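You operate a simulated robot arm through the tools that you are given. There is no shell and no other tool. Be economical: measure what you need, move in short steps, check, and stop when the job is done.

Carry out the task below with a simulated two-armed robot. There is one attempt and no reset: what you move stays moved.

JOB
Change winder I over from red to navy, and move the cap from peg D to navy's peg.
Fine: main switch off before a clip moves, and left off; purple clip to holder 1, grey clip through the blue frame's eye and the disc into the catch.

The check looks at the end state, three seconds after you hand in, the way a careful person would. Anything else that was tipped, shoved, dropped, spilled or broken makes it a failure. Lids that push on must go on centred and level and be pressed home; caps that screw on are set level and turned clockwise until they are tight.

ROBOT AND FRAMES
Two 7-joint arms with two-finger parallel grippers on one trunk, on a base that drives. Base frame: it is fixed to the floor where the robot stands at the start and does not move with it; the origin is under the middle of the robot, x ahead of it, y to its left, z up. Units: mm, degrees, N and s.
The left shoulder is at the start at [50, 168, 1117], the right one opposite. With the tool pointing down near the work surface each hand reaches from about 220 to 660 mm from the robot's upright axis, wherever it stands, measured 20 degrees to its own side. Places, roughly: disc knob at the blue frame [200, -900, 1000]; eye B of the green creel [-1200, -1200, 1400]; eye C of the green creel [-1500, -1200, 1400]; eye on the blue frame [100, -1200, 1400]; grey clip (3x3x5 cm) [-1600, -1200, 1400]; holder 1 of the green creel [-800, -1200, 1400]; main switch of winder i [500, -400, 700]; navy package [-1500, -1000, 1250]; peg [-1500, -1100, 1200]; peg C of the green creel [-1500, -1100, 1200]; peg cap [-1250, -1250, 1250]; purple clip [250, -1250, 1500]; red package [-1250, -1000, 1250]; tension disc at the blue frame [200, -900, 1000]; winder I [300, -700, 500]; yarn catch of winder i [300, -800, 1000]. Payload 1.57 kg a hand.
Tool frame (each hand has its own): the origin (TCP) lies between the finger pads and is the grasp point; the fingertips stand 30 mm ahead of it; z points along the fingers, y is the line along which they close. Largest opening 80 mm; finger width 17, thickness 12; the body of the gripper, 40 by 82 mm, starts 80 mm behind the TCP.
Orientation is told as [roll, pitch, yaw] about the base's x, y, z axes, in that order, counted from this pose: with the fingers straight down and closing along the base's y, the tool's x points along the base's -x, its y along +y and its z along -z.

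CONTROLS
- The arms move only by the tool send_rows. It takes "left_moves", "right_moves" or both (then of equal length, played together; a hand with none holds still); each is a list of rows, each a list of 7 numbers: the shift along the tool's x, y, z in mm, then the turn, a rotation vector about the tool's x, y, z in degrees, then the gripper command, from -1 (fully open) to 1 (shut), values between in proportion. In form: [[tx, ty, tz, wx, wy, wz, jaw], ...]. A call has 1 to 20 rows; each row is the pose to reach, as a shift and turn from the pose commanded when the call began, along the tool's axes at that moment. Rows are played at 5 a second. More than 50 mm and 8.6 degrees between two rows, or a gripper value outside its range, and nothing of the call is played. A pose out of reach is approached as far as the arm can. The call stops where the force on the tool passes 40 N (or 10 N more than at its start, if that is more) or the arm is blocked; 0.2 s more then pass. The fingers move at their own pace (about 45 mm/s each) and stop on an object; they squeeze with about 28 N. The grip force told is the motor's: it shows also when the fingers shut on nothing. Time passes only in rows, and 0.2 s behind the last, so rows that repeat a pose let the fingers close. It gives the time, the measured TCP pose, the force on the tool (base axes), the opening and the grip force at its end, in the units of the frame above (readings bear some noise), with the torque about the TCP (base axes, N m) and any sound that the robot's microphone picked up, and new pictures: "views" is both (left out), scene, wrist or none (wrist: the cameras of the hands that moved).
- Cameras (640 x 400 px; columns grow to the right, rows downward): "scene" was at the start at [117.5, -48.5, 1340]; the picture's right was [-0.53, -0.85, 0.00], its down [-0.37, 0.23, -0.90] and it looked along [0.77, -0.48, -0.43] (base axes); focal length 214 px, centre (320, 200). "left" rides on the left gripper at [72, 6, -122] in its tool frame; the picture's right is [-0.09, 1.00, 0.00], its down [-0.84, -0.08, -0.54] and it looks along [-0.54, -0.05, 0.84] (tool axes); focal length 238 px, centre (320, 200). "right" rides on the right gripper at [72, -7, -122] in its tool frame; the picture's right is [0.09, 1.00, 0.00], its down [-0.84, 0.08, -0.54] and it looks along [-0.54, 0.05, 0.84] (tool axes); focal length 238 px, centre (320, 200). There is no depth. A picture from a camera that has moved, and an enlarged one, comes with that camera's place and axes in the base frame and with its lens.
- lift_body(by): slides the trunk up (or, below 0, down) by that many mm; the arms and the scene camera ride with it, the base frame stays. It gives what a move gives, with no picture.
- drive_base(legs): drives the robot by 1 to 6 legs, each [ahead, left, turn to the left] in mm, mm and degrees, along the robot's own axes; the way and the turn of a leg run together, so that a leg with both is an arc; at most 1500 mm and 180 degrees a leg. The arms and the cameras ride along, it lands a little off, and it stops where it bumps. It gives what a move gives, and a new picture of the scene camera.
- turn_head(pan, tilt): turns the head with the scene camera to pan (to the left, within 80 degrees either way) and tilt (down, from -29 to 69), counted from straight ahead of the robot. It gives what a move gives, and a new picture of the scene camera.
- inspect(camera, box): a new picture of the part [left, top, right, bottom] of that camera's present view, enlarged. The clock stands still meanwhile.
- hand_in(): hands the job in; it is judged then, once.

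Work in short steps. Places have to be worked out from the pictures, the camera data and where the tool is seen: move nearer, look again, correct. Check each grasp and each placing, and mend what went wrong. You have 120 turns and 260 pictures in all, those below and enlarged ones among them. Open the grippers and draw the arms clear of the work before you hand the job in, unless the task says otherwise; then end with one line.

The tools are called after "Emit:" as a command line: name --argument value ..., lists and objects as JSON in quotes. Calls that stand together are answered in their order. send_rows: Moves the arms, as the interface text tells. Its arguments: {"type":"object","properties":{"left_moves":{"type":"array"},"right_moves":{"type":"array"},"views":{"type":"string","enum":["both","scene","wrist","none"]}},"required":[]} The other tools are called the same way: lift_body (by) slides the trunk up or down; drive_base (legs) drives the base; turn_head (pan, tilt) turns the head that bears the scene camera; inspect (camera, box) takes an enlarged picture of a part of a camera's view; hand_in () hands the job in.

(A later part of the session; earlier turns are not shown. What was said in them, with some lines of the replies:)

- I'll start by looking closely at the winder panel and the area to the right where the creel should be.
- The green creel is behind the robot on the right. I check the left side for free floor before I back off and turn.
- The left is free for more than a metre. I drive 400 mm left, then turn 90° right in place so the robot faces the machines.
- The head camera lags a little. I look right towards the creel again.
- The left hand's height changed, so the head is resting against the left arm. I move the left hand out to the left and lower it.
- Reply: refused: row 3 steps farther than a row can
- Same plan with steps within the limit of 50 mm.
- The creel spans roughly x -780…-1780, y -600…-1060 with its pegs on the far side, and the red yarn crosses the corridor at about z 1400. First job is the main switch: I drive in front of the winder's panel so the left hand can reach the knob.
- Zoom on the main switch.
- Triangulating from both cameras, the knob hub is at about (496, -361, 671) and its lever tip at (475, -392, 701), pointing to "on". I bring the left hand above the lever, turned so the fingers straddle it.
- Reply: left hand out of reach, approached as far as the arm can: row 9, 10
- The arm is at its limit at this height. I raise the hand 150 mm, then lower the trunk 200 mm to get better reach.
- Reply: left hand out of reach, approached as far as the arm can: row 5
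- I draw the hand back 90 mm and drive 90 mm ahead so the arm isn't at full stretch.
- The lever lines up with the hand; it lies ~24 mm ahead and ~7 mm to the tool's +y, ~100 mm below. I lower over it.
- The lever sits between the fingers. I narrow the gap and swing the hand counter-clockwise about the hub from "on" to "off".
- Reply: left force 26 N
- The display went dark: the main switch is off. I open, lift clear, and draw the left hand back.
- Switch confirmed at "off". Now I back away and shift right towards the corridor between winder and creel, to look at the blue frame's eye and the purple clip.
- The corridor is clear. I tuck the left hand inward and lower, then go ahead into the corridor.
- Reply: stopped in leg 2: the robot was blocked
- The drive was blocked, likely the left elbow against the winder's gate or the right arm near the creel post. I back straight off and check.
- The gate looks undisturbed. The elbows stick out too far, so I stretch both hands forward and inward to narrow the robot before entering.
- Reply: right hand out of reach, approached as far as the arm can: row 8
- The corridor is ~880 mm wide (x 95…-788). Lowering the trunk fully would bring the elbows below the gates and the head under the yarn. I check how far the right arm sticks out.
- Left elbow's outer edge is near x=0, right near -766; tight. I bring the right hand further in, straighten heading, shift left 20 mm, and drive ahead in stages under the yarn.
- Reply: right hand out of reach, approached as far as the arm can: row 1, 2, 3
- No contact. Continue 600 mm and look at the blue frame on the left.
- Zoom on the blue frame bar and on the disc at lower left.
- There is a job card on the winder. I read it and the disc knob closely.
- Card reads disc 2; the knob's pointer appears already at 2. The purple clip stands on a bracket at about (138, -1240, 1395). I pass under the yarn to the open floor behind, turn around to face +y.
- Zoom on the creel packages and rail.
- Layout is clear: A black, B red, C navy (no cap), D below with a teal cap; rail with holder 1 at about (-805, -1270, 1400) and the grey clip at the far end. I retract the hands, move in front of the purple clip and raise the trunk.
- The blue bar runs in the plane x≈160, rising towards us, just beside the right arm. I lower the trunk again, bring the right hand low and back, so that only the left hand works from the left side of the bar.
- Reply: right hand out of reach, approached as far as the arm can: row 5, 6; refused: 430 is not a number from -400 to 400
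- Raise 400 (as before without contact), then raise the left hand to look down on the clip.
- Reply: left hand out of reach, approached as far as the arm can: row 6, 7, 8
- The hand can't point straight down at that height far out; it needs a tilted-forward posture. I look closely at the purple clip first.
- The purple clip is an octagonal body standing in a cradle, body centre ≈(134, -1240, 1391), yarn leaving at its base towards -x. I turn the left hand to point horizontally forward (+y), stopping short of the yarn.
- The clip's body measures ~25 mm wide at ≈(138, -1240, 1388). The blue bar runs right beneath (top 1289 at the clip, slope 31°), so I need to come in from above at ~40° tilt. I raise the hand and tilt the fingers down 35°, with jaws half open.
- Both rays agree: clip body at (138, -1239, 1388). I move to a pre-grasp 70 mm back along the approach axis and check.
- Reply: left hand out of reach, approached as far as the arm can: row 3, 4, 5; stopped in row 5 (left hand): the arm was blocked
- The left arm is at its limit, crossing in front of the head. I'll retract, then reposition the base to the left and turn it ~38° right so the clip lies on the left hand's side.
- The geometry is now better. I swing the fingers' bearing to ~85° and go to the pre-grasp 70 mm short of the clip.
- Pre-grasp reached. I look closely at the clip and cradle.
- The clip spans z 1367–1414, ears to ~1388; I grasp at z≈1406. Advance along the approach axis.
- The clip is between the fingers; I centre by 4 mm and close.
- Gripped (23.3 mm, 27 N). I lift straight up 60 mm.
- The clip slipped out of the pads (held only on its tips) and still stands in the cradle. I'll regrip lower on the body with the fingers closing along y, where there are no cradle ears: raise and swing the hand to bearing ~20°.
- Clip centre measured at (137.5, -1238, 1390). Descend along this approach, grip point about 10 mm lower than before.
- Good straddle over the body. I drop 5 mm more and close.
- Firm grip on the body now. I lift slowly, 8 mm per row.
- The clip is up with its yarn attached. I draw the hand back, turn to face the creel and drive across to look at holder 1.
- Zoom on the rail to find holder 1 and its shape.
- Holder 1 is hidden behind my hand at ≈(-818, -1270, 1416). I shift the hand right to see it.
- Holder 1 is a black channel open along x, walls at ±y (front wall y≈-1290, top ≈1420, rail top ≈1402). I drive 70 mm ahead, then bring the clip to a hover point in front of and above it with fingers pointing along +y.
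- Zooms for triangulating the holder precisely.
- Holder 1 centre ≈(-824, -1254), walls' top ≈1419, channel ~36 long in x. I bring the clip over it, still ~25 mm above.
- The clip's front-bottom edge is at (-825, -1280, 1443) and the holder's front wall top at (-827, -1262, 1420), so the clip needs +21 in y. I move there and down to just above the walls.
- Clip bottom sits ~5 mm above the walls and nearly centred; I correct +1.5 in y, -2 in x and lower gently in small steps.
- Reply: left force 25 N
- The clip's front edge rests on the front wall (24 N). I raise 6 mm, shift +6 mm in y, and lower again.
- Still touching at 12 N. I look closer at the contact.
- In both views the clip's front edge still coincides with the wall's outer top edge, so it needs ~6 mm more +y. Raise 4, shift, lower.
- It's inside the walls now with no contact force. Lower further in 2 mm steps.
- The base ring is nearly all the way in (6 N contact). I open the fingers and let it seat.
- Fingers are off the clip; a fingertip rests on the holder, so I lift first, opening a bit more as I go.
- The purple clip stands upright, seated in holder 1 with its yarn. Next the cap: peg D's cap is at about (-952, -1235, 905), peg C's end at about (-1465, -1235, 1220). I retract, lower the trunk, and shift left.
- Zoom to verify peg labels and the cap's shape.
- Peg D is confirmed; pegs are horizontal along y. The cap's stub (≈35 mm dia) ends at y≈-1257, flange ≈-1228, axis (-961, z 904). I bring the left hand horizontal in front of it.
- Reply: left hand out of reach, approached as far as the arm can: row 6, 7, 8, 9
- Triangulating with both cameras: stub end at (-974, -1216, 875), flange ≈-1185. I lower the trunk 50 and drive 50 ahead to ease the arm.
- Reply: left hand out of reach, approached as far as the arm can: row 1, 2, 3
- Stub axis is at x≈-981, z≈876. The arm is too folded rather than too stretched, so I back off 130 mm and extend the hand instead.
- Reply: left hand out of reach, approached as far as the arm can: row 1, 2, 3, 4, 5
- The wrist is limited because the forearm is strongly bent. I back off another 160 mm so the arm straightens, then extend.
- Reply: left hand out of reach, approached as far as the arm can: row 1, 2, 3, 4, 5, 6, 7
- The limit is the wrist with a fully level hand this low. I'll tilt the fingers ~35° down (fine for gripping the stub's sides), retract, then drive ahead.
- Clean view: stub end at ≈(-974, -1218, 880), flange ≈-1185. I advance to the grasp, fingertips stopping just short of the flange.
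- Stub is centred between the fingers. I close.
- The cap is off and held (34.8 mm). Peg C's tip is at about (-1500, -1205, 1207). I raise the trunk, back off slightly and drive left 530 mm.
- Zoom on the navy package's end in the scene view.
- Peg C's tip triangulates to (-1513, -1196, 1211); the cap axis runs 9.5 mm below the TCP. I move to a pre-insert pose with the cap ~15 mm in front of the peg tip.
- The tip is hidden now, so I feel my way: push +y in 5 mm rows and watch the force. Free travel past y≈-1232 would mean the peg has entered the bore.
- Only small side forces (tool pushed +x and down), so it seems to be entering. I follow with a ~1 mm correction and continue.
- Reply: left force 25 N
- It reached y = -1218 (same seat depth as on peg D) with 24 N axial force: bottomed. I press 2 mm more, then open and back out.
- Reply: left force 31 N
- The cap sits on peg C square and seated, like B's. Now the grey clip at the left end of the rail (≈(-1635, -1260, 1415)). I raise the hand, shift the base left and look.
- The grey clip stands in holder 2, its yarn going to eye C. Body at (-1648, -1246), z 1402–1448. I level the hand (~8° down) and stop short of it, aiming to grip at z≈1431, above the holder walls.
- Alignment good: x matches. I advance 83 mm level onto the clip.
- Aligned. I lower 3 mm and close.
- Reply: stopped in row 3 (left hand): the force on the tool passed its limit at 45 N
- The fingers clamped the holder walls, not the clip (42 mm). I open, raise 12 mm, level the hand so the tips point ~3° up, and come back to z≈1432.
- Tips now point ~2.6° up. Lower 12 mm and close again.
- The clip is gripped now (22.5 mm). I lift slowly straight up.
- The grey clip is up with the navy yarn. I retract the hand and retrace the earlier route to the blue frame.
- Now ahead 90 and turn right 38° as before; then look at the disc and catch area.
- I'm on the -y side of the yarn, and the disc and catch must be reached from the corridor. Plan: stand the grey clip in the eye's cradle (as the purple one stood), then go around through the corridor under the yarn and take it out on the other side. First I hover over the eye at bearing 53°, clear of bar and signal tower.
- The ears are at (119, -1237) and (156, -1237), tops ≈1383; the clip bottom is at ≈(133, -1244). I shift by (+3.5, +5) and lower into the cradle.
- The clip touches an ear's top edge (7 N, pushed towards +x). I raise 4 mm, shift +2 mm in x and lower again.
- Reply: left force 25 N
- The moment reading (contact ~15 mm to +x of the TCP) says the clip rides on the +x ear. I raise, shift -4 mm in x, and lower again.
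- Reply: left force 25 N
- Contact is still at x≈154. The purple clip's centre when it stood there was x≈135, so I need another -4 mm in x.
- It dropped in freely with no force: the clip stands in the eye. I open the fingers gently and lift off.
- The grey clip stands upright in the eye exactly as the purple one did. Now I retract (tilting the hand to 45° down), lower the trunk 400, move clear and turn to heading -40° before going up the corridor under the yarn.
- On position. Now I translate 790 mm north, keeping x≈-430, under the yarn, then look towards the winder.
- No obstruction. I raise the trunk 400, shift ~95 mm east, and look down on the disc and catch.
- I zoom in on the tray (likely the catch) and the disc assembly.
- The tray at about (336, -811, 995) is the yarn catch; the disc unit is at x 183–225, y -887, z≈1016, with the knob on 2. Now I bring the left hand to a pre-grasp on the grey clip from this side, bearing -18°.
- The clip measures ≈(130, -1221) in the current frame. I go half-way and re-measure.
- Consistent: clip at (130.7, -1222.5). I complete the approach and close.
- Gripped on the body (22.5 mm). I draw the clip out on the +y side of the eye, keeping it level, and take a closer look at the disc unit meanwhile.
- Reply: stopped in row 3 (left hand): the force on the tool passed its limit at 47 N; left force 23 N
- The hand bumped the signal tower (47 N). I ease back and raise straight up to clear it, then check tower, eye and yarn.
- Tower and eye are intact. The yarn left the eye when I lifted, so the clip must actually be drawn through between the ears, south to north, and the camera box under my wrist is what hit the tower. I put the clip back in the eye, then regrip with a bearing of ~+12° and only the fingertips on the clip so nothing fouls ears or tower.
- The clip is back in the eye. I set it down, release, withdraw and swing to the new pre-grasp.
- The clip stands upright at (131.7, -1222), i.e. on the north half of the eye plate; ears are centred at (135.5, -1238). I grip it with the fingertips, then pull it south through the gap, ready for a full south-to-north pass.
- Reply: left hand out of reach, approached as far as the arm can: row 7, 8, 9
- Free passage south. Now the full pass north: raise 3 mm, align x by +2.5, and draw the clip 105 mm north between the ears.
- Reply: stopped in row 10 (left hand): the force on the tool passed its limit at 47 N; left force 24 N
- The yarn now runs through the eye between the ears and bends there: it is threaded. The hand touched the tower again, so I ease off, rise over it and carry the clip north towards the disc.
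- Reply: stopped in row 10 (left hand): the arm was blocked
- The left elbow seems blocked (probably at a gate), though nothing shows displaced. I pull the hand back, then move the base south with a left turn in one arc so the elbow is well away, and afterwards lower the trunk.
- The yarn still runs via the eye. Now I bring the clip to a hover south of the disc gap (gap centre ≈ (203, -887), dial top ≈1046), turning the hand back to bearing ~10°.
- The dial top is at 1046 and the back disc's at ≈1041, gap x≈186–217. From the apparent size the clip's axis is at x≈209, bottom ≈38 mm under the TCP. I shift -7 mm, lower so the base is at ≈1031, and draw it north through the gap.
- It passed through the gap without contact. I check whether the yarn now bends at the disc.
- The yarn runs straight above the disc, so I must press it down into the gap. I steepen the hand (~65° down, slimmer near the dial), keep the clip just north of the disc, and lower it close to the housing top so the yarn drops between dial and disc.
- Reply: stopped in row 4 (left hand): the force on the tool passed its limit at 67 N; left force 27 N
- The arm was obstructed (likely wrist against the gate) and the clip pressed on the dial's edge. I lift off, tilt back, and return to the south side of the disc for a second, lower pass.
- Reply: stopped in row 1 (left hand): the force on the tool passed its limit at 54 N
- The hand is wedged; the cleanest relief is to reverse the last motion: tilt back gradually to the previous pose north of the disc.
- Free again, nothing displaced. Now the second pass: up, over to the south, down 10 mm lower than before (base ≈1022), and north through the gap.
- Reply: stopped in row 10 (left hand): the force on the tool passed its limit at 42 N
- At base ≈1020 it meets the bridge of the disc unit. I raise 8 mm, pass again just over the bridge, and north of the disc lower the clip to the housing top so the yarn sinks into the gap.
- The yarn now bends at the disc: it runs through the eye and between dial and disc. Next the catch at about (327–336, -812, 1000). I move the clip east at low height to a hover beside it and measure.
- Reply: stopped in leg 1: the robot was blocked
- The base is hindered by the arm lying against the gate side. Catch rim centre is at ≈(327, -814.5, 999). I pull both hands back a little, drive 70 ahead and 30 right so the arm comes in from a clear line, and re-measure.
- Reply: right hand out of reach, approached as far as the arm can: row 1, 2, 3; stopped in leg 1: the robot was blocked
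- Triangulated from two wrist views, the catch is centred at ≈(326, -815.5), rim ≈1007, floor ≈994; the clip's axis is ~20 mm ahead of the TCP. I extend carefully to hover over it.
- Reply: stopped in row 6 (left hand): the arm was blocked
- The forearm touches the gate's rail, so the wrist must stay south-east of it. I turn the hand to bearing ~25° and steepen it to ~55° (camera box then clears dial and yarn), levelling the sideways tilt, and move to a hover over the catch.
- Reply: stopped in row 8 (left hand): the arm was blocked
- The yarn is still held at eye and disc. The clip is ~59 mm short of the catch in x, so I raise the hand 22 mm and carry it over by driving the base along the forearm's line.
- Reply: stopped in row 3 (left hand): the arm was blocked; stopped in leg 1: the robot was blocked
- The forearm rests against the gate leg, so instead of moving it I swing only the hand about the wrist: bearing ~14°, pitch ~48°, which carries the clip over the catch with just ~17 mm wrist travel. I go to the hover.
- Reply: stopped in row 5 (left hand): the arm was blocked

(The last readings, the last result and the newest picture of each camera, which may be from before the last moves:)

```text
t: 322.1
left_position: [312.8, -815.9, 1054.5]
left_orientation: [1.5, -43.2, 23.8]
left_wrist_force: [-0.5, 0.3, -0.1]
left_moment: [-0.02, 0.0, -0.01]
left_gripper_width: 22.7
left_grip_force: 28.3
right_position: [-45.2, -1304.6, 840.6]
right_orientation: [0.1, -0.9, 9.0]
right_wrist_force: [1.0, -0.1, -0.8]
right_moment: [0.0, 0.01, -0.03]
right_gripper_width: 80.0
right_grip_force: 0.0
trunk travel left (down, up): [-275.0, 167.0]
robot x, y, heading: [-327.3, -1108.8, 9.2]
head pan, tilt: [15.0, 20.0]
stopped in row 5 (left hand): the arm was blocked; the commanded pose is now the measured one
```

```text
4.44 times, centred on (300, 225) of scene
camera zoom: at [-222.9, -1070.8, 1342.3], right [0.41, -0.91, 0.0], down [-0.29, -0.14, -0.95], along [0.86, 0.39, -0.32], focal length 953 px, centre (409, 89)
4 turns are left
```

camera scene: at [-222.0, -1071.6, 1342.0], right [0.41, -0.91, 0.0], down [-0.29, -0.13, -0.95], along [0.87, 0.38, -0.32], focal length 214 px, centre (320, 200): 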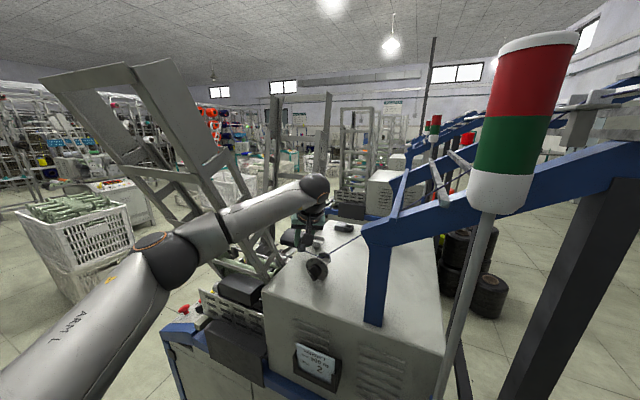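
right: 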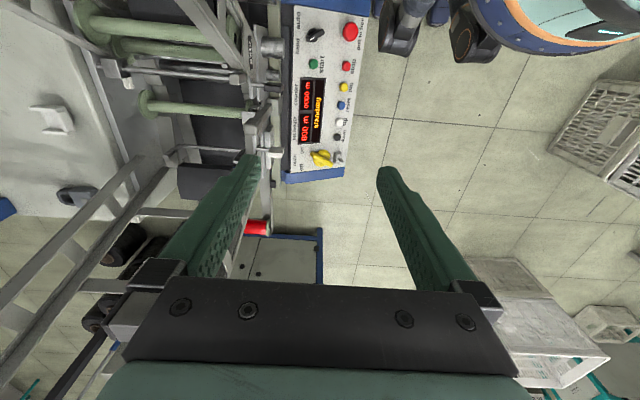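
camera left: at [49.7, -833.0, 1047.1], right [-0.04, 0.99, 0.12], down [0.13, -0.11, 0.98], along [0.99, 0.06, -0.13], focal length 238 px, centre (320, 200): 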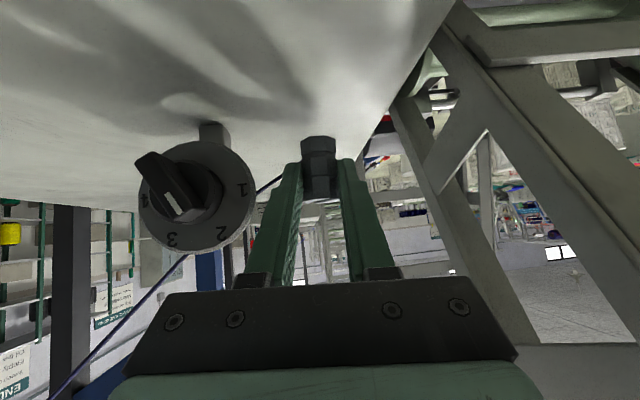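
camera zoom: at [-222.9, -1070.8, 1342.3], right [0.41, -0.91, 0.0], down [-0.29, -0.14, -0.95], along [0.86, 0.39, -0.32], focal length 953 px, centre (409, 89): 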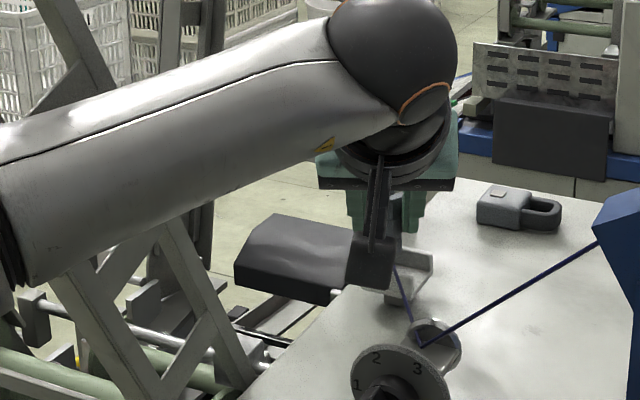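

The clip hovers over the catch; it needs (-3.5, -8) and ~15 mm down. I shift and lower it into the tray.

Emit:
send_rows --left_moves '[[1.3, -3, -3.5, 0, 0, 0, 1], [2.6, -5.8, -6.7, 0, 0, 0, 1], [5, -5.8, -4, 0, 0, 0, 1], [7.4, -5.8, -1.6, 0, 0, 0, 1], [10.9, -5.8, 2.1, 0, 0, 0, 1], [14.3, -5.8, 5.7, 0, 0, 0, 1], [14.3, -5.8, 5.7, 0, 0, 0, 1]]' --views "none"

Emit:
inspect --camera "left" --box '[240, 60, 400, 180]'

Emit:
inspect --camera "scene" --box '[280, 200, 360, 260]'

```text
t: 323.7
left_position: [313.0, -824.8, 1044.1]
left_orientation: [1.6, -43.4, 23.8]
left_wrist_force: [-2.9, 3.2, 13.6]
left_moment: [0.21, 0.04, 0.07]
left_gripper_width: 22.5
left_grip_force: 27.7
right_position: [-43.4, -1303.5, 841.4]
right_orientation: [0.2, -0.8, 8.7]
right_wrist_force: [-0.2, 0.3, -0.1]
right_moment: [0.02, 0.03, 0.03]
right_gripper_width: 80.1
right_grip_force: 0.1
trunk travel left (down, up): [-275.0, 167.0]
robot x, y, heading: [-326.5, -1110.3, 8.9]
head pan, tilt: [15.0, 20.0]
```

```text
3.33 times, centred on (320, 120) of left
camera zoom: at [188.9, -876.8, 1083.8], right [-0.36, 0.93, 0.08], down [0.25, 0.01, 0.97], along [0.9, 0.37, -0.24], focal length 794 px, centre (320, 467)
```

zoom: 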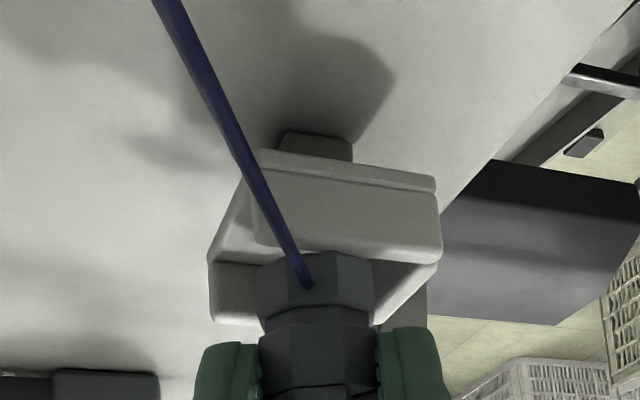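

```text
6.67 times, centred on (320, 230) of scene
camera zoom: at [-219.2, -1070.1, 1341.8], right [0.4, -0.91, 0.0], down [-0.3, -0.13, -0.95], along [0.87, 0.38, -0.32], focal length 1430 px, centre (320, 0)
3 turns are left
```

zoom: 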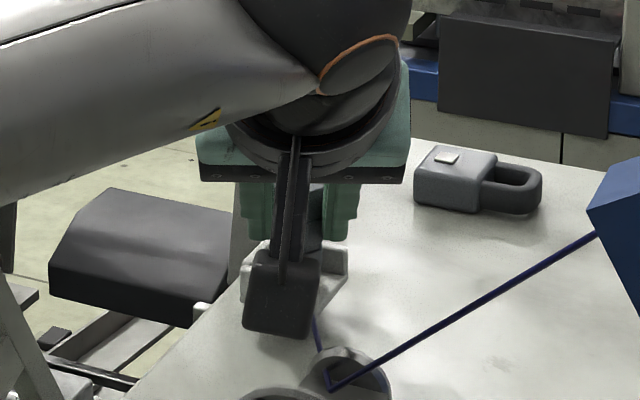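

The clip's near edge still rides on the tray's front wall (contact ~8 mm west of its centre). I slide it ~5.5 mm further forward under light pressure so it drops in, then press down gently.

Emit:
send_rows --left_moves '[[-1.1, 0.5, 1, 0, 0, 0, 1], [-2.2, 1, 2.1, 0, 0, 0, 1], [-2.6, 1, 3.8, 0, 0, 0, 1], [-1.9, 1, 6, 0, 0, 0, 1], [0.1, 1, 8.2, 0, 0, 0, 1], [2.2, 1, 10.4, 0, 0, 0, 1], [2.2, 1, 10.4, 0, 0, 0, 1]]' --views "none"

Emit:
inspect --camera "left" --box '[240, 60, 400, 180]'

```text
t: 325.3
left_position: [320.6, -826.8, 1030.4]
left_orientation: [1.9, -42.9, 23.3]
left_wrist_force: [-9.9, -5.3, 8.4]
left_moment: [-0.04, 0.14, 0.17]
left_gripper_width: 22.4
left_grip_force: 27.9
right_position: [-41.1, -1307.1, 838.6]
right_orientation: [0.4, -0.6, 8.7]
right_wrist_force: [-0.1, 0.1, -1.0]
right_moment: [-0.01, -0.02, 0.0]
right_gripper_width: 80.0
right_grip_force: 0.2
trunk travel left (down, up): [-275.0, 167.0]
robot x, y, heading: [-323.7, -1109.9, 8.9]
head pan, tilt: [15.0, 20.0]
```

```text
3.33 times, centred on (320, 120) of left
camera zoom: at [196.2, -877.3, 1070.8], right [-0.35, 0.93, 0.09], down [0.26, 0.01, 0.97], along [0.9, 0.36, -0.25], focal length 794 px, centre (320, 467)
2 turns are left
```

zoom: 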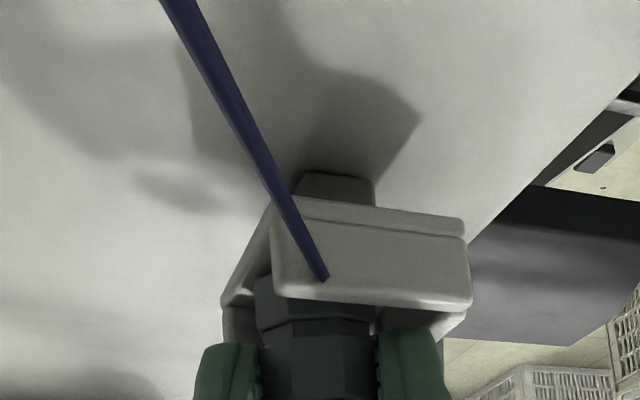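

The clip has dropped into the tray behind its front wall. I release gently, lift straight up, and draw the hand back clear of the work.

Emit:
send_rows --left_moves '[[-1, 0, -1, 0, 0, 0, 0.35], [-1, 0, -1, 0, 0, 0, 0.2], [-1, 0, -1, 0, 0, 0, 0.1], [-6.9, 0, -7.3, 0, 0, 0, 0.1], [-17.1, 0, -18.2, 0, 0, 0, 0], [-30.8, 0, -32.8, 0, 0, 0, 0], [-48, 0, -51, 0, 0, 0, -0.2], [-68.5, 0, -72.9, 0, 0, 0, -0.5], [-85.6, 0, -91, 0, 0, 0, -0.5], [-60.1, 0, -115, 0, 0, 0, -0.5], [-34.6, 0, -139, 0, 0, 0, -0.5], [-9, 0, -163, 0, 0, 0, -1]]' --views "none"

Emit:
inspect --camera "left" --box '[240, 20, 440, 170]'

Emit:
inspect --camera "scene" --box '[260, 180, 420, 290]'

```text
t: 327.9
left_position: [238.8, -864.7, 1147.7]
left_orientation: [2.0, -42.3, 23.7]
left_wrist_force: [0.6, 0.4, 0.0]
left_moment: [0.0, 0.02, 0.02]
left_gripper_width: 80.1
left_grip_force: 0.1
right_position: [-33.1, -1301.7, 836.2]
right_orientation: [0.2, 0.3, 8.7]
right_wrist_force: [-0.5, 0.2, -0.3]
right_moment: [-0.03, -0.02, -0.03]
right_gripper_width: 80.0
right_grip_force: 0.0
trunk travel left (down, up): [-275.0, 167.0]
robot x, y, heading: [-323.2, -1103.9, 9.0]
head pan, tilt: [15.0, 20.0]
```

```text
2.67 times, centred on (340, 95) of left
camera zoom: at [113.2, -917.1, 1190.2], right [-0.36, 0.93, 0.09], down [0.27, 0.02, 0.96], along [0.89, 0.37, -0.26], focal length 636 px, centre (267, 480)
```

zoom: 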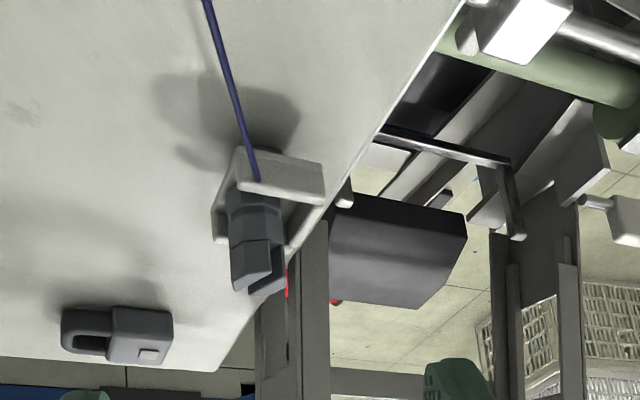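

```text
3.64 times, centred on (340, 235) of scene
camera zoom: at [-201.3, -1067.9, 1339.5], right [0.41, -0.91, 0.0], down [-0.31, -0.14, -0.94], along [0.86, 0.38, -0.34], focal length 780 px, centre (247, 73)
1 turns are left
```

zoom: 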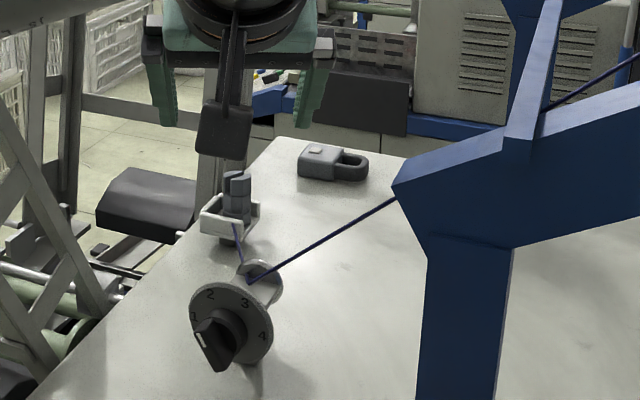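

The grey clip stands upright in the catch. The navy yarn runs through the eye and the disc, both grippers are open and the left hand is clear. I hand in.

Emit:
hand_in

```text
The job is handed in.
```

Winder I is changed over from red to navy and handed in: main switch off and left off, purple clip in holder 1, grey clip through the blue frame's eye and the disc into the catch, and the cap from peg D on peg C. On the way my left arm bumped the signal tower and pushed against winder I's gate several times, and the clip and a finger pressed on the disc dial; I saw no displacement. The job card says 900 m but the display showed 800 m before I switched off; you didn't ask for a length change, so I left it. The knob looked to be on 2, as the card says.
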